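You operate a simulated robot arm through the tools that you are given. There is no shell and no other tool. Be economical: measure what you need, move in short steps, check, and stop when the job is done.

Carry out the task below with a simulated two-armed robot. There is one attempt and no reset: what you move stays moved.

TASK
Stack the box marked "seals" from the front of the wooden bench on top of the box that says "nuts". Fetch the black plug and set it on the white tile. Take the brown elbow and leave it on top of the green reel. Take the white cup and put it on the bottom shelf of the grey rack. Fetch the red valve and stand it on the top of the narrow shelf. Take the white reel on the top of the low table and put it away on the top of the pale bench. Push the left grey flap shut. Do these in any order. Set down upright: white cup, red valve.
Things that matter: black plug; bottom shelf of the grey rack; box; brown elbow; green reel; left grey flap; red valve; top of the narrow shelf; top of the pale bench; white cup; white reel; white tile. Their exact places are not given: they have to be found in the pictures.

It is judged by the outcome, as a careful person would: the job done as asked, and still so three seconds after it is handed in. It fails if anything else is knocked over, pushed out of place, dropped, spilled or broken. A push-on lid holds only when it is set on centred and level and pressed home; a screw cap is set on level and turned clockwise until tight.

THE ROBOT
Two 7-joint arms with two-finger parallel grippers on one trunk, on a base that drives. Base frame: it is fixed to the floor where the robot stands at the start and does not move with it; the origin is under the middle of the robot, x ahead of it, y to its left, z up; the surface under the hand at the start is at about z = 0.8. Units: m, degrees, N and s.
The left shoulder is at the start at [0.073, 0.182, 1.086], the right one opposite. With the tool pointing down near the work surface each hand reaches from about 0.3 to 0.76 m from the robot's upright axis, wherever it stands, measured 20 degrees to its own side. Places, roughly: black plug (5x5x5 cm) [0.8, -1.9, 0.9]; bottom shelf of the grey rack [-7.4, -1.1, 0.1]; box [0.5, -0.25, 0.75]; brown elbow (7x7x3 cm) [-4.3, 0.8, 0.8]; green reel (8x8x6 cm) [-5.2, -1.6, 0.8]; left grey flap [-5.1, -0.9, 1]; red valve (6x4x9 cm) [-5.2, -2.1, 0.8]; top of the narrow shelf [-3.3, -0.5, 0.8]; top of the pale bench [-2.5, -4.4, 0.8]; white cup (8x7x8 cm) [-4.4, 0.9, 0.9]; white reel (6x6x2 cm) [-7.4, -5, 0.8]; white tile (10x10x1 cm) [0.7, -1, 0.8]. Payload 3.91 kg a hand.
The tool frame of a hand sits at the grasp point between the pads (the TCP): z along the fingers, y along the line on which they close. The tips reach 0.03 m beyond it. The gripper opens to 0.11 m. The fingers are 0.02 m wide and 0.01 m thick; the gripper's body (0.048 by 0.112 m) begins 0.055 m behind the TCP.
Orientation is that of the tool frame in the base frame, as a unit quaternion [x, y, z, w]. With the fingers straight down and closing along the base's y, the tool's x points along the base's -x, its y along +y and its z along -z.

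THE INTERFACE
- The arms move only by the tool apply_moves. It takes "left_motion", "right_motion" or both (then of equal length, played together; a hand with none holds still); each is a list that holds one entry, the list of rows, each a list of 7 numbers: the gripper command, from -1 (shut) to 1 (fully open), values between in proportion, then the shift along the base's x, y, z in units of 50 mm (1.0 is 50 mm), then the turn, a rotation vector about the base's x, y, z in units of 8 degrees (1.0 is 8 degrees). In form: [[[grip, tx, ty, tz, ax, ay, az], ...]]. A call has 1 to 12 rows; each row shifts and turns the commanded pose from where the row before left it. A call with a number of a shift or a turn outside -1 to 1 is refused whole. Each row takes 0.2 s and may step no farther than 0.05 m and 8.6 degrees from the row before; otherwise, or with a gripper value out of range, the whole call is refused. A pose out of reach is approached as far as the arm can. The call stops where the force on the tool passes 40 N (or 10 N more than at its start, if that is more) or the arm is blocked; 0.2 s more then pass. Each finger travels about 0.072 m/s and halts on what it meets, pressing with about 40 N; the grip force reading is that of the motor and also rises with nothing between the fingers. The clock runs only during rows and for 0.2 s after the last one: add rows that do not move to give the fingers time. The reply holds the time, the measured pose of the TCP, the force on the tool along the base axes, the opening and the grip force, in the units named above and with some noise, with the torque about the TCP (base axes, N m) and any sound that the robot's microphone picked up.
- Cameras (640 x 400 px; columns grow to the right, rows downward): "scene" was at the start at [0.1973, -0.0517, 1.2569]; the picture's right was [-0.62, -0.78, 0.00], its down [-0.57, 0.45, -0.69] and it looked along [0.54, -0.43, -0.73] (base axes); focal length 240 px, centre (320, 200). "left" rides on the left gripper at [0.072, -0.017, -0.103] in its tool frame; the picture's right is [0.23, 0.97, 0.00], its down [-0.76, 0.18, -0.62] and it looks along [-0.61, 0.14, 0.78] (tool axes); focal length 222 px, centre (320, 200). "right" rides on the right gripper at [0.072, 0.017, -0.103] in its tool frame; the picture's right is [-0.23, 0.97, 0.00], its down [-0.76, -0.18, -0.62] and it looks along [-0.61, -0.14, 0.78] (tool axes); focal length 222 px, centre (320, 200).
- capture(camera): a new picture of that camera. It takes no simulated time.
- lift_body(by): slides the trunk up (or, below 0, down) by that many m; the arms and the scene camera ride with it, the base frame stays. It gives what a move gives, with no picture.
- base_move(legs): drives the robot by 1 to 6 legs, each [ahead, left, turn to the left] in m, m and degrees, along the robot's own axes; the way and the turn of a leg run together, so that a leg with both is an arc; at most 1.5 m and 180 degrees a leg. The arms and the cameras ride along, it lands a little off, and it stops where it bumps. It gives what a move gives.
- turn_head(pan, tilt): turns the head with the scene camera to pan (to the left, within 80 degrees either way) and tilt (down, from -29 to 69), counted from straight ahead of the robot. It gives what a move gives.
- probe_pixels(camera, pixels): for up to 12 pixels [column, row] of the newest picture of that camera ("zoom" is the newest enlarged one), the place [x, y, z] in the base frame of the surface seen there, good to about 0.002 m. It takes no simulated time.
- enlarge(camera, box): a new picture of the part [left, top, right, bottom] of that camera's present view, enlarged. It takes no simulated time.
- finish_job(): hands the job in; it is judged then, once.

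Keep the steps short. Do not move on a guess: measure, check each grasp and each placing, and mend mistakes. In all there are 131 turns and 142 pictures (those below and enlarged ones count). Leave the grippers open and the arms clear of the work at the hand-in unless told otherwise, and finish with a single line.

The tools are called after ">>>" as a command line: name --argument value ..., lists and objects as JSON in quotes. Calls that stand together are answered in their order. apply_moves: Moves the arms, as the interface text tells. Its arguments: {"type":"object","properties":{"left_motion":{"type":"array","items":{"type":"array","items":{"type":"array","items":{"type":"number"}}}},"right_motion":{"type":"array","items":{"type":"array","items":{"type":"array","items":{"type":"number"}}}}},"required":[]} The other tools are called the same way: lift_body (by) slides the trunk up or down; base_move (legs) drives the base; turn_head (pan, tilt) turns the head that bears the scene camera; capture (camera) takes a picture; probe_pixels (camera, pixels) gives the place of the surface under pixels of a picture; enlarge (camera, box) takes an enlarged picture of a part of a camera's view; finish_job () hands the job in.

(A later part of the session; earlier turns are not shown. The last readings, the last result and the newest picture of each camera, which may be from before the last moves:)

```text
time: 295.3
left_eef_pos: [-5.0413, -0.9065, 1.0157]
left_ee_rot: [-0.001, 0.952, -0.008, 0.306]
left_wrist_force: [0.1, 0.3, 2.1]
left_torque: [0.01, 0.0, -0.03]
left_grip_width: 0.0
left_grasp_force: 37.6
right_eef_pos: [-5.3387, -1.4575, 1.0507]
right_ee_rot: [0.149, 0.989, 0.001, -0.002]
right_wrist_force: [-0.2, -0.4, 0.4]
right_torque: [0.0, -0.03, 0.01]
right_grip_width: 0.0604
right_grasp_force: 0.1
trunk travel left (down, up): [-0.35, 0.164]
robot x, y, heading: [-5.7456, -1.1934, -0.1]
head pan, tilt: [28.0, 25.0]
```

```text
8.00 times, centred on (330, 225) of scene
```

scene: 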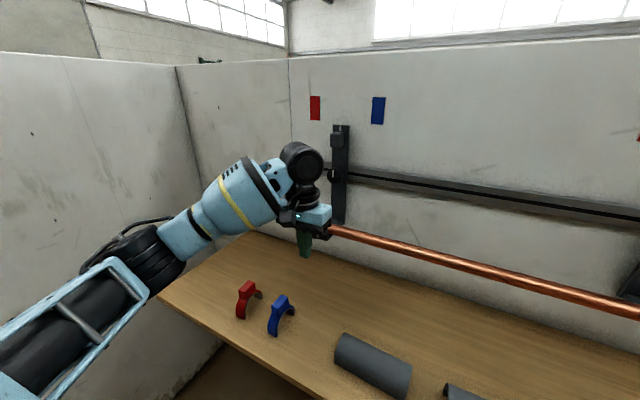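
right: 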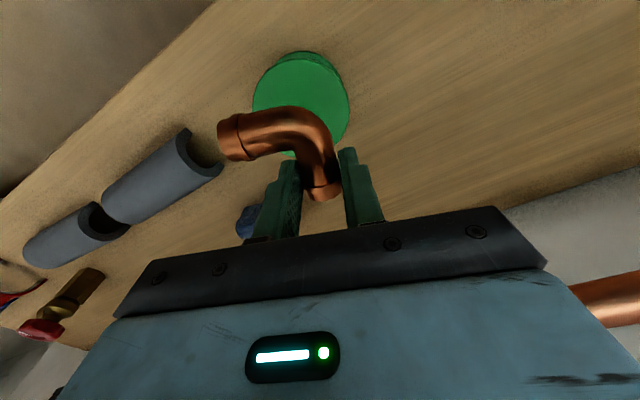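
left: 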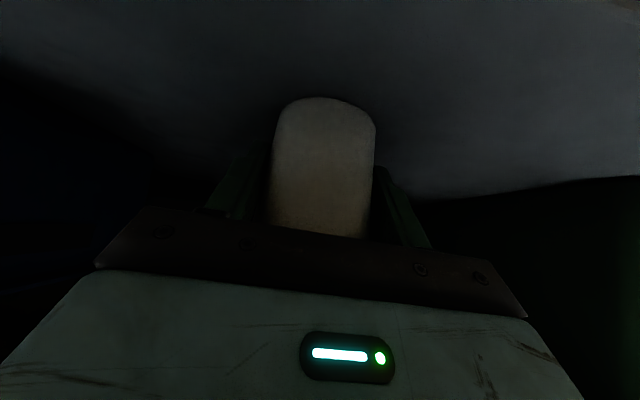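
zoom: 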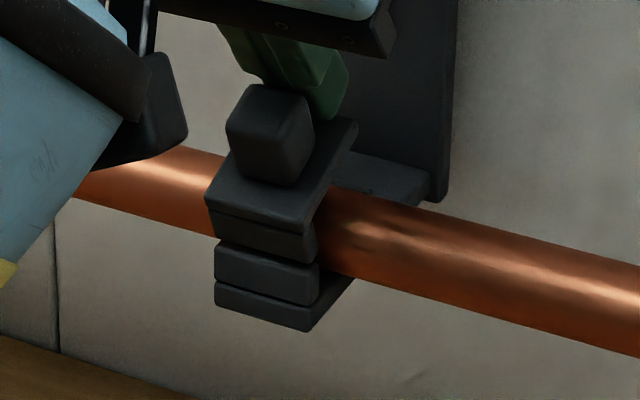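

Slow pressing works: now ~70°, little force — it's a damped hinge. Continue, mostly downward.

>>> apply_moves --left_motion '[[[-1, 0.01, 0, -0.035, 0, 0, 0], [-1, 0.01, 0, -0.035, 0, 0, 0], [-1, 0.01, 0, -0.035, 0, 0, 0], [-1, 0.01, 0, -0.035, 0, 0, 0], [-1, 0.01, 0, -0.035, 0, 0, 0], [-1, 0.01, 0, -0.035, 0, 0, 0], [-1, 0.01, 0, -0.035, 0, 0, 0], [-1, 0.01, 0, -0.035, 0, 0, 0], [-1, 0, 0, -0.035, 0, 0, 0], [-1, 0, 0, -0.035, 0, 0, 0], [-1, 0, 0, -0.035, 0, 0, 0], [-1, 0, 0, -0.035, 0, 0, 0]]]'

>>> enlarge --camera "scene" --box '[300, 200, 360, 250]'

```text
time: 296.6
left_eef_pos: [-5.0381, -0.9073, 1.0144]
left_ee_rot: [-0.001, 0.949, -0.008, 0.316]
left_wrist_force: [2.5, -1.1, 9.3]
left_torque: [-0.07, 0.02, -0.05]
left_grip_width: 0.0
left_grasp_force: 37.9
right_eef_pos: [-5.3385, -1.4577, 1.0502]
right_ee_rot: [0.148, 0.989, 0.002, -0.001]
right_wrist_force: [0.9, 0.0, 0.8]
right_torque: [-0.03, 0.0, 0.01]
right_grip_width: 0.0604
right_grasp_force: 0.2
trunk travel left (down, up): [-0.35, 0.164]
robot x, y, heading: [-5.7522, -1.1911, -0.4]
head pan, tilt: [28.0, 25.0]
stopped in row 6 (left hand): the force on the tool passed its limit at 41 N (the readings are from after the stop); the commanded pose is now the measured one
```

```text
8.00 times, centred on (330, 225) of scene
```

zoom: 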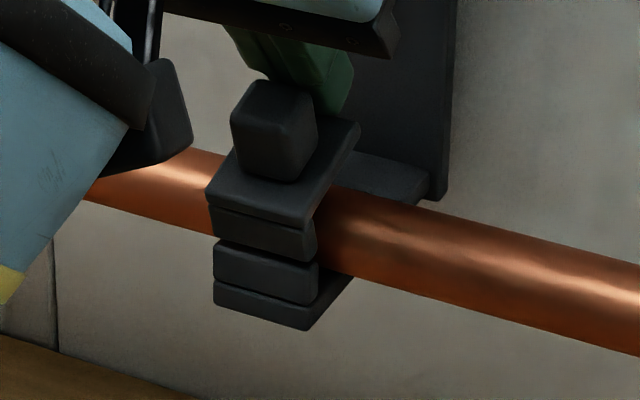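

>>> probe_pixels --camera "zoom" --pixels '[[352, 130], [340, 150], [325, 175], [310, 200], [225, 190], [270, 95], [240, 100], [230, 230], [300, 240], [270, 140]]'

```text
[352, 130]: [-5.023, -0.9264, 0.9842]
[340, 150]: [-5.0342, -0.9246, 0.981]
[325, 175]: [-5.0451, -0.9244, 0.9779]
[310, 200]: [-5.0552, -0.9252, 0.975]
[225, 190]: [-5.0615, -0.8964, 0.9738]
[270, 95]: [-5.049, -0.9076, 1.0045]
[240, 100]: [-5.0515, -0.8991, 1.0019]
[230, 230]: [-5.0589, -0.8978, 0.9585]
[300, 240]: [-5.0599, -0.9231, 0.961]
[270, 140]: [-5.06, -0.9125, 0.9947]
```

75° now; ~15° left. Continue pressing down slowly at the free end.

>>> apply_moves --left_motion '[[[-1, 0, 0, -0.02, 0, 0, 0], [-1, 0, 0, -0.02, 0, 0, 0], [-1, 0, 0, -0.02, 0, 0, 0], [-1, 0, 0, -0.02, 0, 0, 0], [-1, 0, 0, -0.02, 0, 0, 0], [-1, 0, 0, -0.02, 0, 0, 0], [-1, 0, 0, -0.02, 0, 0, 0], [-1, 0, 0, -0.02, 0, 0, 0], [-1, 0, 0, -0.02, 0, 0, 0], [-1, 0, 0, -0.02, 0, 0, 0], [-1, 0, 0, -0.02, 0, 0, 0], [-1, 0, 0, -0.02, 0, 0, 0]]]'

>>> enlarge --camera "scene" --box '[300, 200, 360, 250]'

```text
time: 298.3
left_eef_pos: [-5.036, -0.9069, 1.0135]
left_ee_rot: [0.0, 0.946, -0.01, 0.323]
left_wrist_force: [2.0, -0.2, 6.8]
left_torque: [-0.09, 0.03, -0.04]
left_grip_width: 0.0
left_grasp_force: 37.3
right_eef_pos: [-5.3395, -1.4576, 1.051]
right_ee_rot: [0.148, 0.989, 0.001, -0.001]
right_wrist_force: [1.1, 0.6, -0.3]
right_torque: [-0.01, 0.0, 0.01]
right_grip_width: 0.0604
right_grasp_force: 0.1
trunk travel left (down, up): [-0.35, 0.164]
robot x, y, heading: [-5.7464, -1.1915, -0.1]
head pan, tilt: [28.0, 25.0]
stopped in row 8 (left hand): the force on the tool passed its limit at 40 N (the readings are from after the stop); the commanded pose is now the measured one
```

```text
8.00 times, centred on (330, 225) of scene
```

zoom: 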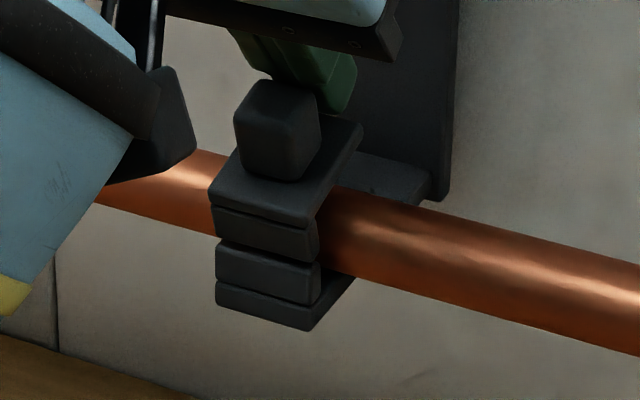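

The finger is leaning on the knob. Lift, make the fingers nearly vertical, move 1 cm forward, and press down on the free end.

>>> apply_moves --left_motion '[[[-1, 0, 0, 0.5, 0, 0, 0], [-1, 0, 0, 0.3, 0, 0.95, 0], [-1, 0, 0, 0, 0, 0.95, 0], [-1, 0, 0, 0, 0, 0.95, 0], [-1, 0.18, 0, 0, 0, 0.85, 0], [-1, 0, 0, -0.5, 0, 0, 0], [-1, 0, 0, -0.2, 0, 0, 0], [-1, 0, 0, -0.04, 0, 0, 0], [-1, 0, 0, -0.03, 0, 0, 0], [-1, 0, 0, -0.03, 0, 0, 0], [-1, 0, 0, -0.03, 0, 0, 0], [-1, 0, 0, -0.03, 0, 0, 0]]]'

>>> enlarge --camera "scene" --box '[300, 200, 360, 250]'

```text
time: 299.9
left_eef_pos: [-5.0249, -0.9068, 1.0342]
left_ee_rot: [-0.001, 0.996, -0.009, 0.086]
left_wrist_force: [-3.6, -2.2, 9.2]
left_torque: [0.13, -0.41, -0.04]
left_grip_width: 0.0
left_grasp_force: 37.8
right_eef_pos: [-5.34, -1.4586, 1.0516]
right_ee_rot: [0.148, 0.989, 0.002, 0.0]
right_wrist_force: [-0.2, 0.1, -0.2]
right_torque: [-0.02, 0.01, 0.02]
right_grip_width: 0.0606
right_grasp_force: 0.1
trunk travel left (down, up): [-0.35, 0.164]
robot x, y, heading: [-5.7462, -1.1909, -0.3]
head pan, tilt: [28.0, 25.0]
stopped in row 7 (left hand): the force on the tool passed its limit at 46 N (the readings are from after the stop); the commanded pose is now the measured one
```

```text
8.00 times, centred on (330, 225) of scene
```

zoom: 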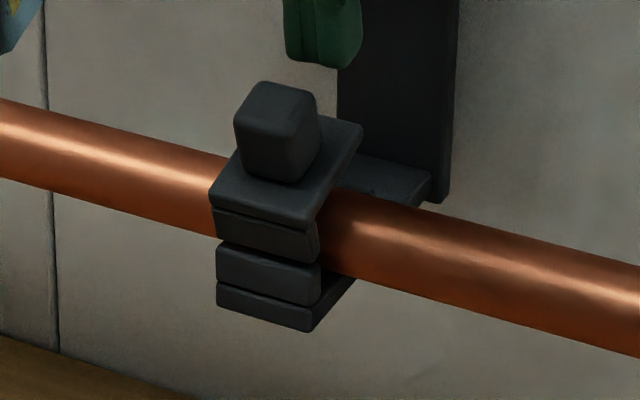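

Probably the wrist touched the bracket bar. Back off, tilt 26°, and press the knob's top instead.

>>> apply_moves --left_motion '[[[-1, -0.1, 0, 0.4, 0, 0, 0], [-1, -0.36, 0, 0, 0, -1, 0], [-1, 0, 0, 0, 0, -1, 0], [-1, 0, 0, -0.2, 0, 0, 0], [-1, 0, 0, -0.1, 0, 0, 0], [-1, 0, 0, -0.03, 0, 0, 0], [-1, 0, 0, -0.03, 0, 0, 0], [-1, 0, 0, -0.03, 0, 0, 0], [-1, 0, 0, -0.03, 0, 0, 0], [-1, 0, 0, -0.03, 0, 0, 0], [-1, 0, 0, -0.03, 0, 0, 0], [-1, 0, 0, -0.03, 0, 0, 0]]]'

>>> enlarge --camera "scene" --box '[300, 200, 360, 250]'

>>> probe_pixels --camera "zoom" --pixels '[[352, 130], [340, 150], [325, 175], [310, 200], [225, 190], [270, 95]]'

```text
time: 302.4
left_eef_pos: [-5.0477, -0.9068, 1.0314]
left_ee_rot: [0.0, 0.974, -0.009, 0.227]
left_wrist_force: [8.2, 3.7, 27.5]
left_torque: [0.1, -0.34, 0.08]
left_grip_width: 0.0002
left_grasp_force: 37.8
right_eef_pos: [-5.3403, -1.4586, 1.052]
right_ee_rot: [0.148, 0.989, 0.002, 0.0]
right_wrist_force: [0.0, 0.2, -0.1]
right_torque: [-0.02, -0.01, -0.02]
right_grip_width: 0.0605
right_grasp_force: 0.1
trunk travel left (down, up): [-0.35, 0.164]
robot x, y, heading: [-5.7474, -1.1934, -0.1]
head pan, tilt: [28.0, 25.0]
```

```text
8.00 times, centred on (330, 225) of scene
```

zoom: 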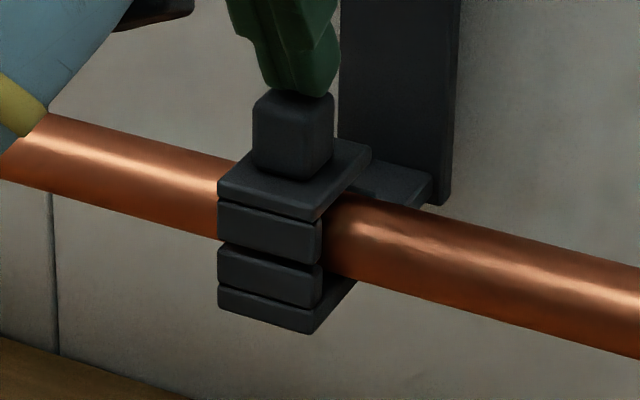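

```text
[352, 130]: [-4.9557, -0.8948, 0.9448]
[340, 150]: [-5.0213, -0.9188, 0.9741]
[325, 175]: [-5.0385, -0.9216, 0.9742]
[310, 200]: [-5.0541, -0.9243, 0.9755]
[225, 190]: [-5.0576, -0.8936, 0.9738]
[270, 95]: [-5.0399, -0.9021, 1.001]
```

The plate is now horizontal (z=0.974): shut. Press slightly more to seat it, then lift away and check it stays.

>>> apply_moves --left_motion '[[[-1, 0, 0, -0.02, 0, 0, 0], [-1, 0, 0, 0, 0, 0, 0], [-1, 0, 0, 0.5, 0, 0, 0], [-1, -0.5, 0, 0.5, 0, 0, 0], [-1, -0.9, 0, 0, 0, 0, 0], [-1, -0.9, 0, 0, 0, 0.8, 0], [-1, -0.9, 0, 0, 0, 0.8, 0], [-1, -0.9, 0, 0, 0, 0.8, 0], [-1, -0.9, 0, 0, 0, 0.8, 0], [1, -0.9, 0, 0, 0, 0, 0], [1, 0, 0, 0, 0, 0, 0]]]'

>>> enlarge --camera "scene" --box '[300, 200, 360, 250]'

>>> probe_pixels --camera "zoom" --pixels '[[340, 150], [325, 175], [310, 200], [225, 190], [360, 150]]'

```text
time: 304.9
left_eef_pos: [-5.3427, -0.9082, 1.0765]
left_ee_rot: [-0.002, 1.0, -0.008, -0.001]
left_wrist_force: [-0.7, -0.1, 0.0]
left_torque: [0.02, -0.02, 0.02]
left_grip_width: 0.082
left_grasp_force: 0.0
right_eef_pos: [-5.3383, -1.4586, 1.0516]
right_ee_rot: [0.147, 0.989, 0.001, 0.0]
right_wrist_force: [0.4, 1.1, -0.7]
right_torque: [0.02, 0.0, -0.01]
right_grip_width: 0.0605
right_grasp_force: 0.1
trunk travel left (down, up): [-0.35, 0.164]
robot x, y, heading: [-5.7462, -1.1886, -0.3]
head pan, tilt: [28.0, 25.0]
```

```text
8.00 times, centred on (330, 225) of scene
```

zoom: 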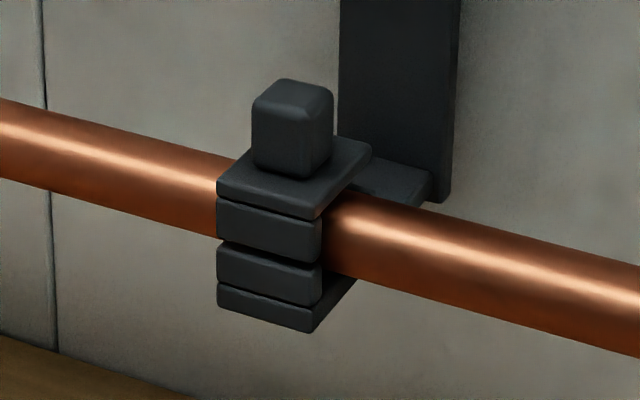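

```text
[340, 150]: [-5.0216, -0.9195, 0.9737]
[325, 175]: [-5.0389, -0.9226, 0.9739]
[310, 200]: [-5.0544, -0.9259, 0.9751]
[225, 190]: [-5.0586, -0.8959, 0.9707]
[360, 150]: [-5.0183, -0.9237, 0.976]
```

Flap is shut and stays. Next the red valve: slide right 0.61 m and look.

>>> base_move --legs '[[0, -0.61, 0.3]]'

>>> turn_head --pan -22 --tilt 42

>>> capture --camera "scene"

>>> enlarge --camera "scene" --box '[260, 110, 420, 240]'

```text
time: 310.7
left_eef_pos: [-5.3424, -1.5145, 1.0764]
left_ee_rot: [-0.006, 1.0, -0.008, -0.001]
left_wrist_force: [-0.2, -0.3, 0.4]
left_torque: [-0.03, 0.01, 0.03]
left_grip_width: 0.11
left_grasp_force: 0.1
right_eef_pos: [-5.3376, -2.0642, 1.0505]
right_ee_rot: [0.145, 0.989, 0.002, -0.001]
right_wrist_force: [0.5, 0.2, -0.6]
right_torque: [-0.01, 0.03, -0.02]
right_grip_width: 0.0605
right_grasp_force: 0.0
trunk travel left (down, up): [-0.35, 0.164]
robot x, y, heading: [-5.7467, -1.7994, 0.4]
head pan, tilt: [28.0, 25.0]
```

```text
time: 311.9
left_eef_pos: [-5.3427, -1.5151, 1.0767]
left_ee_rot: [-0.005, 1.0, -0.008, -0.001]
left_wrist_force: [-0.1, 0.0, -0.4]
left_torque: [0.0, 0.01, 0.01]
left_grip_width: 0.1099
left_grasp_force: 0.0
right_eef_pos: [-5.3369, -2.0647, 1.0512]
right_ee_rot: [0.145, 0.989, 0.001, -0.001]
right_wrist_force: [0.1, -0.7, 0.7]
right_torque: [-0.02, 0.02, 0.02]
right_grip_width: 0.0605
right_grasp_force: 0.2
trunk travel left (down, up): [-0.35, 0.164]
robot x, y, heading: [-5.7455, -1.8042, 0.2]
head pan, tilt: [-22.0, 42.0]
```

```text
33 pictures are left
```

scene: 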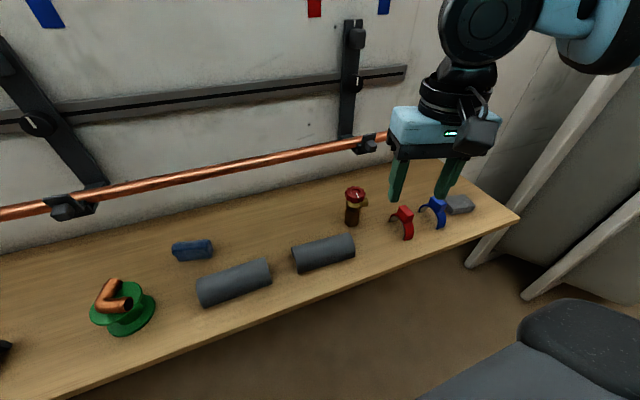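

```text
3.08 times, centred on (340, 175) of scene
```

zoom: 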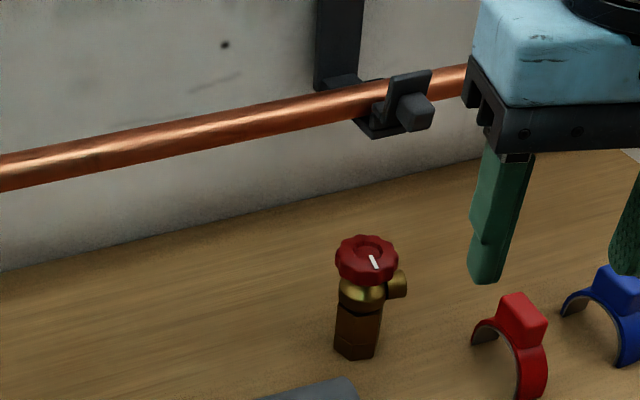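

>>> probe_pixels --camera "zoom" --pixels '[[367, 255], [340, 262], [396, 258], [367, 238], [367, 280], [357, 330], [340, 340], [376, 335], [400, 285], [357, 358], [362, 295], [400, 115]]'

```text
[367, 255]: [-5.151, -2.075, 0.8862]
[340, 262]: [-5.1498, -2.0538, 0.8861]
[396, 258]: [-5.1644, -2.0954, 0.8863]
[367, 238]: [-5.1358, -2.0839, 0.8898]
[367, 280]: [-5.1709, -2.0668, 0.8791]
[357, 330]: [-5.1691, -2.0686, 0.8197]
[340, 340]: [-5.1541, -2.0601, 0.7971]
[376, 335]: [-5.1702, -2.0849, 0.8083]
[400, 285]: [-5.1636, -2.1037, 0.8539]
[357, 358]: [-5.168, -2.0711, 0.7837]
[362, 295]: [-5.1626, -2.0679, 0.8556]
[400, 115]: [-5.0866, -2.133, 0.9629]
```

Wheel centre (-5.153,-2.075), z 0.868–0.888; outlet below it at 0.854. I'll grip only the wheel with the fingertips (TCP z=0.897), closing along y.

>>> apply_moves --right_motion '[[[0.27, 0.74, -0.04, -0.3, 0, 0, 0.42], [0.27, 0.74, -0.04, -0.3, 0, 0, 0.42], [0.27, 0.74, -0.04, -0.3, 0, 0, 0.42], [0.27, 0.74, -0.04, -0.3, 0, 0, 0.42], [0.27, 0.72, -0.05, -0.3, 0, 0, 0.42], [0.27, 0, 0, -0.5, 0, 0, 0], [0.27, 0, 0, 0, 0, 0, 0]]]'

>>> capture --camera "right"

```text
time: 313.4
left_eef_pos: [-5.343, -1.5139, 1.0753]
left_ee_rot: [-0.005, 1.0, -0.008, -0.001]
left_wrist_force: [0.0, -0.4, 0.4]
left_torque: [-0.03, 0.01, 0.02]
left_grip_width: 0.1098
left_grasp_force: 0.1
right_eef_pos: [-5.153, -2.0742, 0.9505]
right_ee_rot: [-0.001, 1.0, 0.001, -0.001]
right_wrist_force: [0.0, -0.1, 0.9]
right_torque: [0.02, 0.01, 0.01]
right_grip_width: 0.0696
right_grasp_force: 0.0
trunk travel left (down, up): [-0.35, 0.164]
robot x, y, heading: [-5.7442, -1.8027, 0.3]
head pan, tilt: [-22.0, 42.0]
```

```text
31 pictures are left
```

right: 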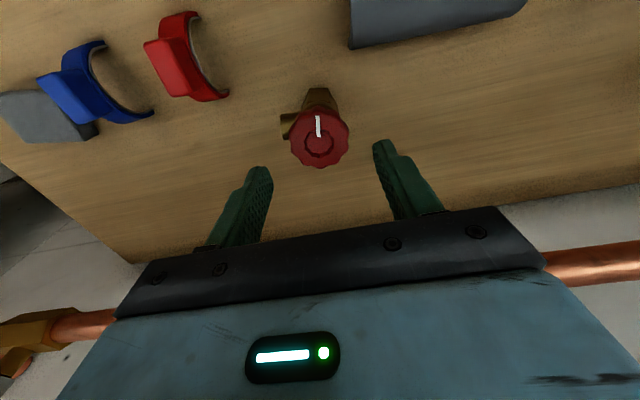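

Centred. Lower to 0.897, close, lift clear.

>>> apply_moves --right_motion '[[[0.27, 0, 0, -0.6, 0, 0, 0], [0.27, 0, 0, -0.47, 0, 0, 0], [0.27, 0, 0, 0, 0, 0, 0], [-1, 0, 0, 0, 0, 0, 0], [-1, 0, 0, 0, 0, 0, 0], [-1, 0, 0, 0, 0, 0, 0], [-1, 0, 0, 0.5, 0, 0, 0], [-1, -0.5, 0, 0.8, 0, 0, 0], [-1, -0.6, 0, 0.7, 0, 0, 0], [-1, -0.6, 0, 0.7, 0, 0, 0], [-1, -0.8, 0, 0.5, 0, 0, 0], [-1, -0.8, 0, 0, 0, 0, 0]]]'

>>> capture --camera "right"

```text
time: 316.1
left_eef_pos: [-5.3437, -1.5142, 1.0765]
left_ee_rot: [-0.005, 1.0, -0.008, -0.001]
left_wrist_force: [-1.0, -0.2, 0.7]
left_torque: [-0.04, -0.03, 0.0]
left_grip_width: 0.1099
left_grasp_force: 0.0
right_eef_pos: [-5.319, -2.0766, 1.0575]
right_ee_rot: [-0.001, 1.0, 0.002, -0.001]
right_wrist_force: [-0.6, 0.3, -4.7]
right_torque: [0.01, 0.01, 0.02]
right_grip_width: 0.0458
right_grasp_force: 40.3
trunk travel left (down, up): [-0.35, 0.164]
robot x, y, heading: [-5.7447, -1.8029, -0.2]
head pan, tilt: [-22.0, 42.0]
```

```text
30 pictures are left
```

right: 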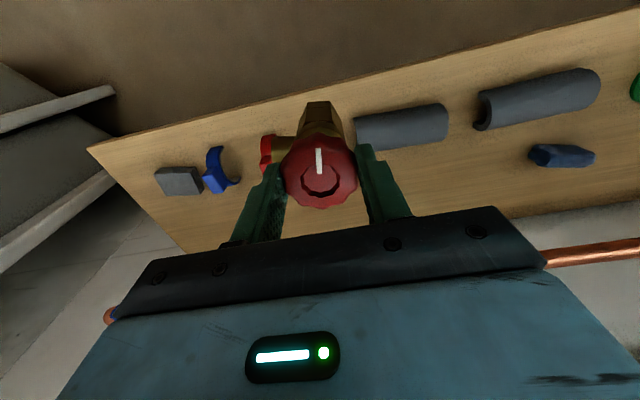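

Valve held upright. Now to the low table with the white reel: back up, slide down the aisle to y≈-4.2, turn to face it.

>>> base_move --legs '[[-0.6, 0, 0], [0, -1.2, 0], [0, -1.25, 0], [0, 0, 180]]'

>>> turn_head --pan 30 --tilt 30

>>> capture --camera "scene"

```text
time: 347.8
left_eef_pos: [-6.7292, -4.5253, 1.0761]
left_ee_rot: [1.0, -0.003, 0.002, -0.007]
left_wrist_force: [0.4, 0.6, 0.3]
left_torque: [-0.01, 0.01, -0.04]
left_grip_width: 0.1099
left_grasp_force: 0.0
right_eef_pos: [-6.7473, -3.9657, 1.0578]
right_ee_rot: [1.0, -0.005, 0.001, 0.0]
right_wrist_force: [0.0, -0.3, -5.1]
right_torque: [0.02, -0.02, -0.01]
right_grip_width: 0.0458
right_grasp_force: 39.8
trunk travel left (down, up): [-0.35, 0.164]
robot x, y, heading: [-6.3207, -4.2429, 179.4]
head pan, tilt: [-22.0, 42.0]
```

```text
time: 349.1
left_eef_pos: [-6.7286, -4.5255, 1.0761]
left_ee_rot: [1.0, -0.001, 0.001, -0.008]
left_wrist_force: [0.2, 0.1, 0.3]
left_torque: [0.05, -0.02, -0.01]
left_grip_width: 0.11
left_grasp_force: 0.1
right_eef_pos: [-6.7456, -3.9659, 1.0578]
right_ee_rot: [1.0, -0.007, 0.0, 0.0]
right_wrist_force: [0.1, -0.4, -4.4]
right_torque: [0.0, -0.04, 0.01]
right_grip_width: 0.0464
right_grasp_force: 39.8
trunk travel left (down, up): [-0.35, 0.164]
robot x, y, heading: [-6.3238, -4.2498, 179.7]
head pan, tilt: [30.0, 30.0]
```

```text
29 pictures are left
```

scene: 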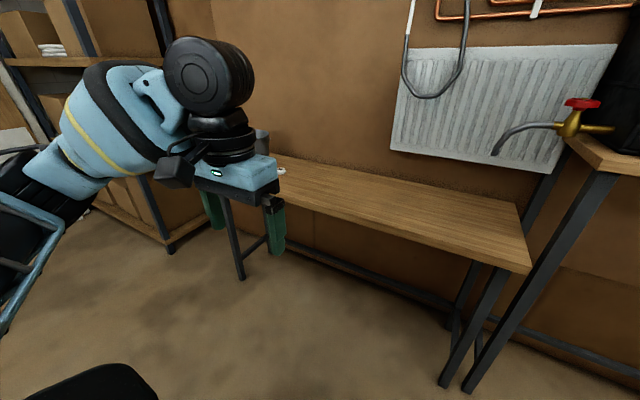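

The table is ahead-left; the reel is likely near (282,170) behind my arm. Probe, slide left 0.5 m, look again.

>>> probe_pixels --camera "scene" --pixels '[[282, 171], [400, 235], [525, 265], [350, 215], [240, 275], [165, 250], [330, 180]]'

>>> base_move --legs '[[0, 0.5, 0]]'

>>> turn_head --pan 5 --tilt 38

>>> capture --camera "scene"

```text
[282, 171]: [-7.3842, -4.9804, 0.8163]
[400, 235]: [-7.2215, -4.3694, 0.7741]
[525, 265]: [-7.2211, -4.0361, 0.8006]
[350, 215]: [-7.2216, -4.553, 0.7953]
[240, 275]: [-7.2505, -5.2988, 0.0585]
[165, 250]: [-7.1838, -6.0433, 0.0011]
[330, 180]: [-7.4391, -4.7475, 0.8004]
```

```text
time: 354.0
left_eef_pos: [-6.7351, -5.0328, 1.0764]
left_ee_rot: [1.0, -0.004, 0.001, -0.008]
left_wrist_force: [0.1, 0.4, -0.8]
left_torque: [-0.02, 0.0, 0.0]
left_grip_width: 0.1102
left_grasp_force: 0.1
right_eef_pos: [-6.7522, -4.4716, 1.0572]
right_ee_rot: [1.0, -0.008, 0.001, 0.001]
right_wrist_force: [0.3, -0.4, -5.2]
right_torque: [0.0, 0.02, -0.01]
right_grip_width: 0.0461
right_grasp_force: 40.1
trunk travel left (down, up): [-0.35, 0.164]
robot x, y, heading: [-6.3277, -4.7543, 179.3]
head pan, tilt: [30.0, 30.0]
```

```text
time: 354.9
left_eef_pos: [-6.7353, -5.0319, 1.0757]
left_ee_rot: [1.0, -0.003, 0.001, -0.008]
left_wrist_force: [-0.5, 0.5, 0.1]
left_torque: [0.0, 0.0, 0.0]
left_grip_width: 0.11
left_grasp_force: 0.1
right_eef_pos: [-6.7512, -4.4716, 1.0581]
right_ee_rot: [1.0, -0.009, 0.001, 0.001]
right_wrist_force: [-1.0, -0.1, -4.6]
right_torque: [-0.02, -0.01, 0.03]
right_grip_width: 0.0464
right_grasp_force: 40.3
trunk travel left (down, up): [-0.35, 0.164]
robot x, y, heading: [-6.3301, -4.7562, 179.1]
head pan, tilt: [5.0, 38.0]
```

```text
28 pictures are left
```

scene: 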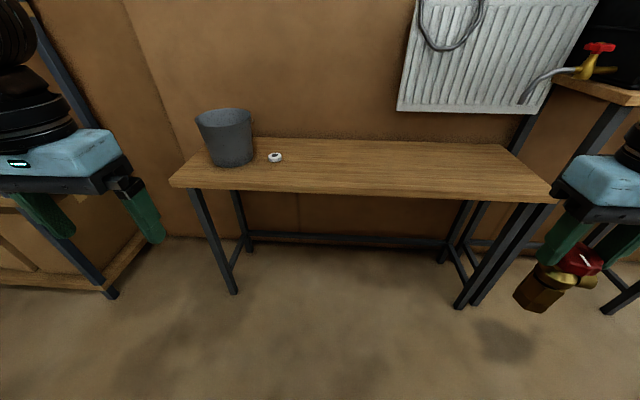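

The white reel is at (276,157), beside a grey bucket. Drive ahead 0.43 m and measure.

>>> base_move --legs '[[0.43, 0, 0.7]]'

>>> turn_head --pan 8 --tilt 50

>>> capture --camera "scene"

>>> enlarge --camera "scene" --box '[200, 60, 340, 180]'

```text
time: 357.5
left_eef_pos: [-7.1613, -5.0348, 1.0761]
left_ee_rot: [1.0, 0.004, 0.002, -0.007]
left_wrist_force: [-0.4, 0.8, -0.4]
left_torque: [0.01, -0.01, -0.02]
left_grip_width: 0.1099
left_grasp_force: 0.0
right_eef_pos: [-7.1845, -4.4739, 1.0579]
right_ee_rot: [1.0, -0.003, 0.002, 0.003]
right_wrist_force: [-0.5, -0.4, -4.9]
right_torque: [-0.01, 0.0, 0.01]
right_grip_width: 0.0462
right_grasp_force: 40.4
trunk travel left (down, up): [-0.35, 0.164]
robot x, y, heading: [-6.7587, -4.7546, 179.8]
head pan, tilt: [5.0, 38.0]
```

```text
time: 358.3
left_eef_pos: [-7.1621, -5.033, 1.076]
left_ee_rot: [1.0, 0.004, 0.0, -0.007]
left_wrist_force: [0.2, -0.2, 0.5]
left_torque: [-0.01, -0.01, -0.02]
left_grip_width: 0.1098
left_grasp_force: 0.0
right_eef_pos: [-7.1845, -4.4724, 1.0572]
right_ee_rot: [1.0, -0.002, 0.002, 0.001]
right_wrist_force: [0.3, -0.8, -4.4]
right_torque: [-0.03, 0.0, -0.03]
right_grip_width: 0.0462
right_grasp_force: 39.8
trunk travel left (down, up): [-0.35, 0.164]
robot x, y, heading: [-6.7583, -4.7467, 179.6]
head pan, tilt: [8.0, 50.0]
```

```text
27 pictures are left
```

scene: 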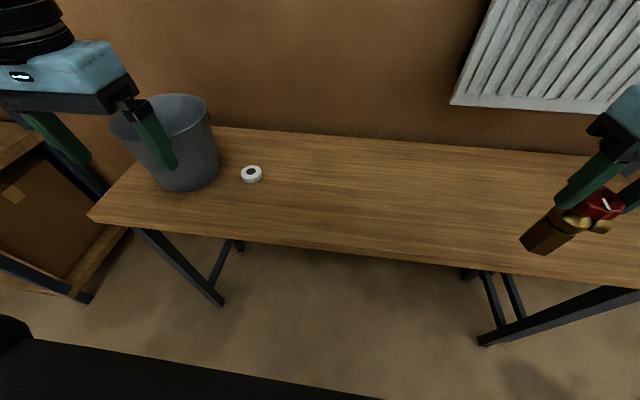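

```text
3.33 times, centred on (270, 120) of scene
```

zoom: 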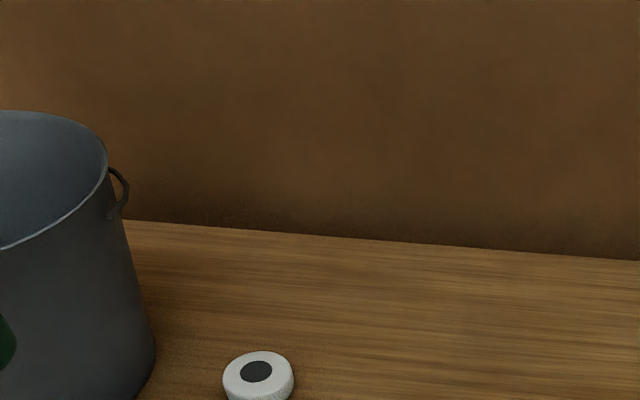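

>>> probe_pixels --camera "zoom" --pixels '[[226, 376], [291, 372], [258, 354], [262, 392], [320, 380], [108, 165], [152, 335], [124, 190], [120, 250], [138, 300]]'

```text
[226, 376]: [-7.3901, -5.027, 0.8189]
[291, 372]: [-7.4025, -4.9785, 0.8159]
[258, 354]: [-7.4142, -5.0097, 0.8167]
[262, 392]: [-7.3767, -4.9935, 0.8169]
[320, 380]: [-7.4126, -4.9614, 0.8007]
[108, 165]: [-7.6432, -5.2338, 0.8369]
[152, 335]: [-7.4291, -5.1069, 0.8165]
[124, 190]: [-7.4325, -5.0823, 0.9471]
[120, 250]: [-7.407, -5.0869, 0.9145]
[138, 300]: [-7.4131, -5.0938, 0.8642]
```

Reel: centre (-7.397,-5.003), top z 0.817, table 0.80; bucket edge at y≈-5.08. Move the left hand (8 cm open) above it.

>>> apply_moves --left_motion '[[[0.45, -0.6, 0.3, 0, 0, 0, 0], [0.45, -0.6, 0.3, -0.2, 0, 0, 0], [0.45, -0.87, 0, -0.3, 0, 0, 0], [0.45, -0.87, 0, -0.3, 0, 0, 0], [0.45, -0.87, 0, -0.3, 0, 0, 0], [0.45, -0.87, 0, -0.3, 0, 0, 0], [0.45, 0, 0, -0.7, 0, 0, 0], [0.45, 0, 0, -0.7, 0, 0, 0], [0.45, 0, 0, -0.7, 0, 0, 0], [0.45, 0, 0, 0, 0, 0, 0]]]'

>>> capture --camera "left"

```text
time: 360.5
left_eef_pos: [-7.3954, -5.0023, 0.9007]
left_ee_rot: [1.0, 0.001, 0.002, -0.007]
left_wrist_force: [-0.7, -0.2, 0.3]
left_torque: [0.0, -0.05, 0.02]
left_grip_width: 0.08
left_grasp_force: 0.1
right_eef_pos: [-7.184, -4.4714, 1.0568]
right_ee_rot: [1.0, -0.003, 0.001, 0.002]
right_wrist_force: [-0.4, -0.7, -4.7]
right_torque: [-0.01, 0.0, -0.04]
right_grip_width: 0.046
right_grasp_force: 39.9
trunk travel left (down, up): [-0.35, 0.164]
robot x, y, heading: [-6.7594, -4.7521, 180.0]
head pan, tilt: [8.0, 50.0]
```

```text
25 pictures are left
```

left: 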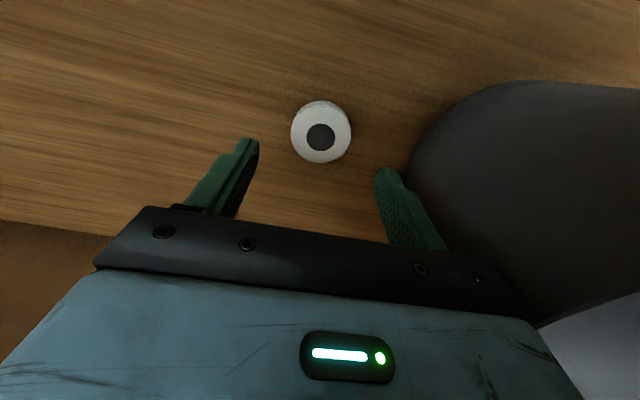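

Centred. Lower to 0.835, close, lift and withdraw.

>>> apply_moves --left_motion '[[[0.45, 0, 0, -0.8, 0, 0, 0], [0.45, 0, 0, -0.5, 0, 0, 0], [0.45, 0, 0, 0, 0, 0, 0], [-1, 0, 0, 0, 0, 0, 0], [-1, 0, 0, 0, 0, 0, 0], [-1, 0, 0, 0, 0, 0, 0], [-1, 0, 0, 0.9, 0, 0, 0], [-1, 0, 0, 0.9, 0, 0, 0], [-1, 0, 0, 0.9, 0, 0, 0], [-1, 0.5, 0, 0.8, 0, 0, 0], [-1, 0.8, 0, 0.5, 0, 0, 0], [-1, 0.9, 0, 0.3, 0, 0, 0]]]'

>>> capture --camera "left"

>>> base_move --legs '[[-0.45, 0, 0]]'

>>> turn_head --pan 80 --tilt 15

>>> capture --camera "scene"

```text
time: 363.1
left_eef_pos: [-7.2833, -5.0047, 1.0517]
left_ee_rot: [1.0, 0.002, 0.002, -0.007]
left_wrist_force: [0.7, -0.2, 0.2]
left_torque: [0.0, 0.04, -0.02]
left_grip_width: 0.0508
left_grasp_force: 39.7
right_eef_pos: [-7.1826, -4.474, 1.0578]
right_ee_rot: [1.0, -0.002, 0.001, 0.001]
right_wrist_force: [0.4, -0.2, -3.2]
right_torque: [-0.01, 0.03, 0.0]
right_grip_width: 0.046
right_grasp_force: 40.1
trunk travel left (down, up): [-0.35, 0.164]
robot x, y, heading: [-6.7573, -4.7529, 179.9]
head pan, tilt: [8.0, 50.0]
```

```text
24 pictures are left
```

left: 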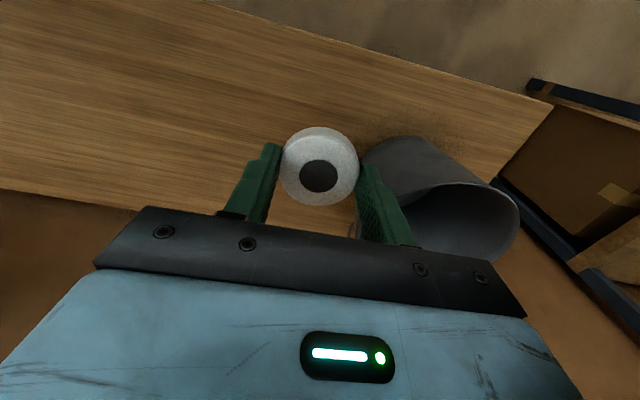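

```text
time: 365.8
left_eef_pos: [-6.8343, -5.0044, 1.0526]
left_ee_rot: [1.0, 0.0, 0.001, -0.007]
left_wrist_force: [0.2, 0.0, -0.3]
left_torque: [0.0, 0.02, 0.01]
left_grip_width: 0.0507
left_grasp_force: 40.1
right_eef_pos: [-6.7319, -4.475, 1.0579]
right_ee_rot: [1.0, -0.004, 0.001, 0.001]
right_wrist_force: [0.3, -0.4, -4.1]
right_torque: [-0.01, 0.02, 0.01]
right_grip_width: 0.0465
right_grasp_force: 40.0
trunk travel left (down, up): [-0.35, 0.164]
robot x, y, heading: [-6.3041, -4.7539, 179.7]
head pan, tilt: [8.0, 50.0]
```

```text
time: 367.2
left_eef_pos: [-6.8367, -5.0044, 1.0515]
left_ee_rot: [1.0, 0.001, 0.002, -0.008]
left_wrist_force: [-0.6, -1.2, -0.6]
left_torque: [0.0, -0.01, 0.0]
left_grip_width: 0.0506
left_grasp_force: 40.0
right_eef_pos: [-6.7328, -4.4736, 1.0569]
right_ee_rot: [1.0, -0.004, 0.002, 0.001]
right_wrist_force: [0.1, -0.6, -3.8]
right_torque: [-0.01, -0.01, 0.01]
right_grip_width: 0.0464
right_grasp_force: 39.8
trunk travel left (down, up): [-0.35, 0.164]
robot x, y, heading: [-6.3086, -4.7528, 179.7]
head pan, tilt: [80.0, 15.0]
```

```text
23 pictures are left
```

scene: 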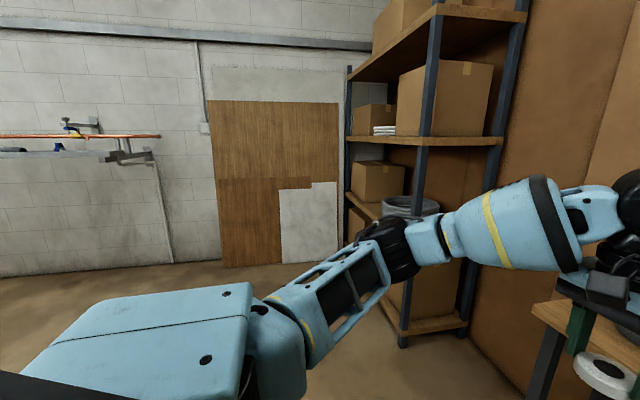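

Reel held (5.1 cm). Turn round to face +x and look for the way to the pale bench.

>>> base_move --legs '[[0, 0, 180]]'

>>> turn_head --pan 0 --tilt 18

>>> capture --camera "scene"

>>> probe_pixels --camera "scene" --pixels '[[320, 230], [250, 230], [390, 230], [320, 190], [260, 190], [380, 190], [200, 200], [440, 200], [320, 160], [280, 160], [360, 160], [230, 160]]'

```text
time: 374.9
left_eef_pos: [-5.7748, -4.5118, 1.0517]
left_ee_rot: [0.011, 1.0, -0.008, -0.001]
left_wrist_force: [0.5, -0.6, 0.4]
left_torque: [0.02, 0.0, 0.01]
left_grip_width: 0.0505
left_grasp_force: 39.7
right_eef_pos: [-5.8888, -5.0416, 1.058]
right_ee_rot: [0.015, 1.0, 0.001, -0.002]
right_wrist_force: [0.1, 0.0, -4.3]
right_torque: [0.01, 0.01, 0.03]
right_grip_width: 0.0459
right_grasp_force: 39.5
trunk travel left (down, up): [-0.35, 0.164]
robot x, y, heading: [-6.3045, -4.7545, -1.6]
head pan, tilt: [80.0, 15.0]
```

```text
time: 376.5
left_eef_pos: [-5.7732, -4.5127, 1.0508]
left_ee_rot: [0.01, 1.0, -0.007, -0.002]
left_wrist_force: [-0.9, -0.1, -0.8]
left_torque: [-0.01, 0.0, 0.02]
left_grip_width: 0.0507
left_grasp_force: 40.2
right_eef_pos: [-5.889, -5.0398, 1.0573]
right_ee_rot: [0.014, 1.0, 0.001, -0.001]
right_wrist_force: [0.0, 0.4, -5.3]
right_torque: [0.01, -0.02, 0.02]
right_grip_width: 0.0459
right_grasp_force: 39.8
trunk travel left (down, up): [-0.35, 0.164]
robot x, y, heading: [-6.3069, -4.7512, -1.3]
head pan, tilt: [0.0, 18.0]
```

```text
22 pictures are left
```

scene: 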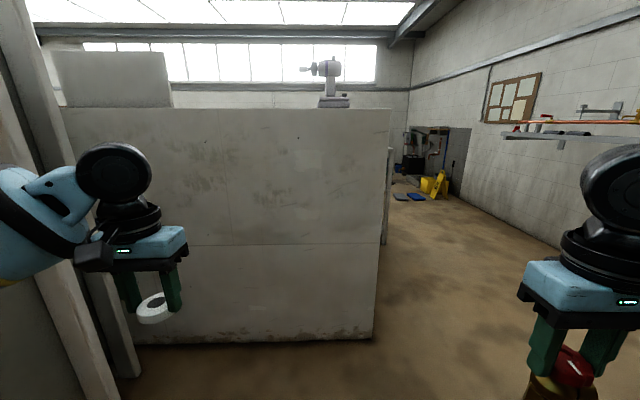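

```text
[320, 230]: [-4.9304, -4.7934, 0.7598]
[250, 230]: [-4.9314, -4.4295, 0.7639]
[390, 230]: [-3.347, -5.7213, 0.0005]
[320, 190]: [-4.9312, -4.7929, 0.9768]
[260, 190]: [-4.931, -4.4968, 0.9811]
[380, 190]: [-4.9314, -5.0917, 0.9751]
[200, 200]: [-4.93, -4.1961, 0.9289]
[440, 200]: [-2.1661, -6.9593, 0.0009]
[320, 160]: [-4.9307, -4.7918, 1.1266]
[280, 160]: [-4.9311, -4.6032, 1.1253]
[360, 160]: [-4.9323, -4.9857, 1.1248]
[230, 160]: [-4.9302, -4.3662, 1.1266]
```

A partition ends at y≈-5.1; the corridor is to its right. Slide to y≈-5.87 and drive on to x≈-3.5, then look left.

>>> base_move --legs '[[0, -1.12, 1.4], [1.5, 0, 0], [1.3, 0, 0]]'

>>> turn_head --pan 45 --tilt 25

>>> capture --camera "scene"

>>> probe_pixels --camera "scene" --pixels '[[320, 180], [320, 220], [400, 180], [400, 220], [460, 200], [250, 180], [250, 220], [180, 200], [360, 200], [430, 240], [500, 200], [320, 260]]'

```text
time: 399.7
left_eef_pos: [-3.0098, -5.6445, 1.0571]
left_ee_rot: [0.004, 1.0, -0.004, 0.003]
left_wrist_force: [-0.2, 0.6, 0.1]
left_torque: [0.01, -0.02, 0.02]
left_grip_width: 0.05
left_grasp_force: 40.0
right_eef_pos: [-3.1179, -6.1726, 1.0584]
right_ee_rot: [0.008, 1.0, 0.004, 0.003]
right_wrist_force: [-0.3, 0.0, -4.0]
right_torque: [0.0, 0.03, 0.01]
right_grip_width: 0.0464
right_grasp_force: 39.9
trunk travel left (down, up): [-0.35, 0.164]
robot x, y, heading: [-3.5295, -5.8862, -1.0]
head pan, tilt: [0.0, 18.0]
```

```text
time: 400.8
left_eef_pos: [-3.0098, -5.6428, 1.0576]
left_ee_rot: [0.004, 1.0, -0.005, 0.004]
left_wrist_force: [0.2, -0.3, 0.2]
left_torque: [-0.01, -0.04, -0.01]
left_grip_width: 0.0501
left_grasp_force: 40.1
right_eef_pos: [-3.1172, -6.1732, 1.0588]
right_ee_rot: [0.008, 1.0, 0.005, 0.003]
right_wrist_force: [-0.1, 0.2, -5.5]
right_torque: [0.02, -0.01, 0.01]
right_grip_width: 0.0462
right_grasp_force: 40.1
trunk travel left (down, up): [-0.35, 0.164]
robot x, y, heading: [-3.5289, -5.8816, -0.8]
head pan, tilt: [45.0, 25.0]
```

```text
21 pictures are left
```

scene: 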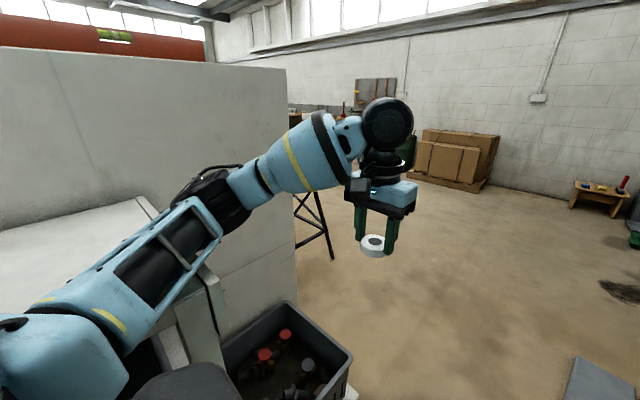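

```text
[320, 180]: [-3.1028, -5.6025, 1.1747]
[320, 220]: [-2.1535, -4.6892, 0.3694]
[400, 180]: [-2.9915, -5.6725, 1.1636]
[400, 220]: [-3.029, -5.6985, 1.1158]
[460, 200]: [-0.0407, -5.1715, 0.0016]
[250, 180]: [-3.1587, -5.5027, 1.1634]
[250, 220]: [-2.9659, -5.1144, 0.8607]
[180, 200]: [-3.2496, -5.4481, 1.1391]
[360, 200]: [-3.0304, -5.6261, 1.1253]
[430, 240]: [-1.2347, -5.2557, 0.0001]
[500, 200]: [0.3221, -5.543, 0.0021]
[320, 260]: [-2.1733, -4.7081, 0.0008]
```

The bench's trestle leg is at (-2.15,-4.69), behind this partition (end x≈-2.9). Go on 1.3 m, turn left to face +y, and look.

>>> base_move --legs '[[1.33, 0, 1], [0, 0, 90]]'

>>> turn_head --pan 5 --tilt 28

>>> capture --camera "scene"

>>> probe_pixels --camera "scene" --pixels '[[320, 180], [320, 200], [320, 220], [280, 190], [280, 210], [360, 190], [360, 210], [240, 190], [240, 210], [400, 200], [200, 200], [300, 240]]'

```text
time: 411.3
left_eef_pos: [-2.4458, -5.3705, 1.0521]
left_ee_rot: [-0.705, 0.71, -0.006, 0.005]
left_wrist_force: [0.3, 0.6, -0.5]
left_torque: [-0.03, -0.03, 0.0]
left_grip_width: 0.0498
left_grasp_force: 39.8
right_eef_pos: [-1.9152, -5.4778, 1.0569]
right_ee_rot: [-0.701, 0.713, -0.001, -0.002]
right_wrist_force: [0.3, -0.4, -4.8]
right_torque: [0.0, 0.0, 0.0]
right_grip_width: 0.0462
right_grasp_force: 40.2
trunk travel left (down, up): [-0.35, 0.164]
robot x, y, heading: [-2.1985, -5.8983, 89.1]
head pan, tilt: [45.0, 25.0]
```

```text
time: 412.4
left_eef_pos: [-2.4448, -5.3694, 1.0523]
left_ee_rot: [-0.705, 0.71, -0.006, 0.005]
left_wrist_force: [-0.9, 0.0, -0.3]
left_torque: [0.01, 0.01, -0.01]
left_grip_width: 0.0497
left_grasp_force: 40.3
right_eef_pos: [-1.9162, -5.4778, 1.0573]
right_ee_rot: [-0.701, 0.713, -0.001, -0.001]
right_wrist_force: [-0.7, -0.7, -4.5]
right_torque: [-0.03, 0.02, 0.0]
right_grip_width: 0.0462
right_grasp_force: 39.2
trunk travel left (down, up): [-0.35, 0.164]
robot x, y, heading: [-2.2, -5.8958, 89.4]
head pan, tilt: [5.0, 28.0]
```

```text
20 pictures are left
```

scene: 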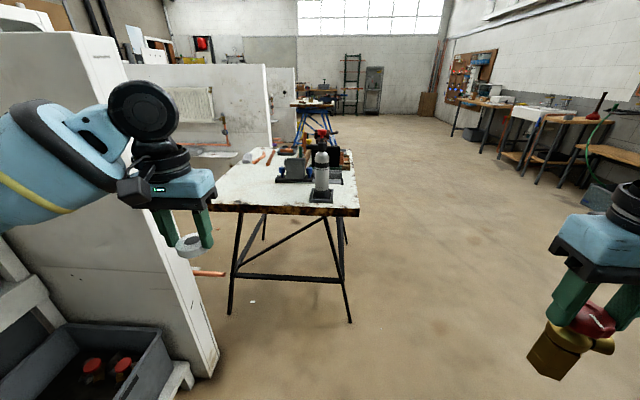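

```text
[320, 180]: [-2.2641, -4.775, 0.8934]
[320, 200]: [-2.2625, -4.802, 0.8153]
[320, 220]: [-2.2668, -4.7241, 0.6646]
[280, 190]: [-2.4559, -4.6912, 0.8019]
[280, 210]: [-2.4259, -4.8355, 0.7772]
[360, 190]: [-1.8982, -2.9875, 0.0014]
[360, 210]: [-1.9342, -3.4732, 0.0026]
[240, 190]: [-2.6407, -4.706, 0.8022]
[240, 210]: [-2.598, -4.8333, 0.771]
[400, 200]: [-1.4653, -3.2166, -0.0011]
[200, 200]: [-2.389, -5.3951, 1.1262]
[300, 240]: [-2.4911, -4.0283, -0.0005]
```

Bench top z=0.802, front edge y=-4.835; clear spot at (-2.45,-4.70), left of the torch at (-2.26,-4.78). Shift the left hand 10 cm left, then drive up.

>>> apply_moves --left_motion '[[[-1, -0.7, 0, 0, 0, 0, 0], [-1, -0.7, 0, 0, 0, 0, 0], [-1, -0.6, 0, 0, 0, 0, 0], [-1, 0, 0, 0, 0, 0, 0]]]'

>>> base_move --legs '[[0.58, -0.1, 0.6]]'

>>> turn_head --pan 15 --tilt 45

>>> capture --camera "scene"

```text
time: 413.4
left_eef_pos: [-2.5438, -5.3691, 1.0513]
left_ee_rot: [-0.704, 0.71, -0.007, 0.005]
left_wrist_force: [-0.4, 0.2, -0.8]
left_torque: [0.01, 0.0, -0.02]
left_grip_width: 0.0496
left_grasp_force: 40.2
right_eef_pos: [-1.9151, -5.4778, 1.0571]
right_ee_rot: [-0.701, 0.714, 0.0, -0.002]
right_wrist_force: [-0.5, 0.1, -4.7]
right_torque: [0.02, 0.01, 0.01]
right_grip_width: 0.046
right_grasp_force: 40.0
trunk travel left (down, up): [-0.35, 0.164]
robot x, y, heading: [-2.1962, -5.8983, 89.2]
head pan, tilt: [5.0, 28.0]
```

```text
time: 416.7
left_eef_pos: [-2.4431, -4.795, 1.0514]
left_ee_rot: [0.708, -0.707, 0.006, -0.005]
left_wrist_force: [-0.6, 0.5, -0.8]
left_torque: [-0.02, -0.01, 0.01]
left_grip_width: 0.0498
left_grasp_force: 39.9
right_eef_pos: [-1.8128, -4.8973, 1.057]
right_ee_rot: [-0.704, 0.71, 0.0, -0.003]
right_wrist_force: [0.5, 0.3, -5.0]
right_torque: [-0.06, 0.05, 0.02]
right_grip_width: 0.046
right_grasp_force: 40.0
trunk travel left (down, up): [-0.35, 0.164]
robot x, y, heading: [-2.0941, -5.3234, 89.7]
head pan, tilt: [5.0, 28.0]
```

```text
time: 417.5
left_eef_pos: [-2.4433, -4.7942, 1.0525]
left_ee_rot: [0.708, -0.706, 0.006, -0.004]
left_wrist_force: [0.9, -0.5, 0.6]
left_torque: [0.0, 0.02, 0.02]
left_grip_width: 0.0498
left_grasp_force: 39.4
right_eef_pos: [-1.8131, -4.8958, 1.0572]
right_ee_rot: [-0.704, 0.71, -0.001, -0.001]
right_wrist_force: [1.0, -1.0, -4.9]
right_torque: [-0.02, 0.0, -0.02]
right_grip_width: 0.0462
right_grasp_force: 40.0
trunk travel left (down, up): [-0.35, 0.164]
robot x, y, heading: [-2.0943, -5.3218, 89.7]
head pan, tilt: [15.0, 45.0]
```

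```text
19 pictures are left
```

scene: 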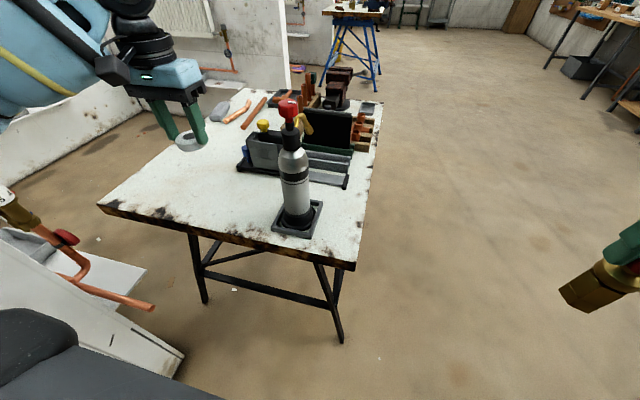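

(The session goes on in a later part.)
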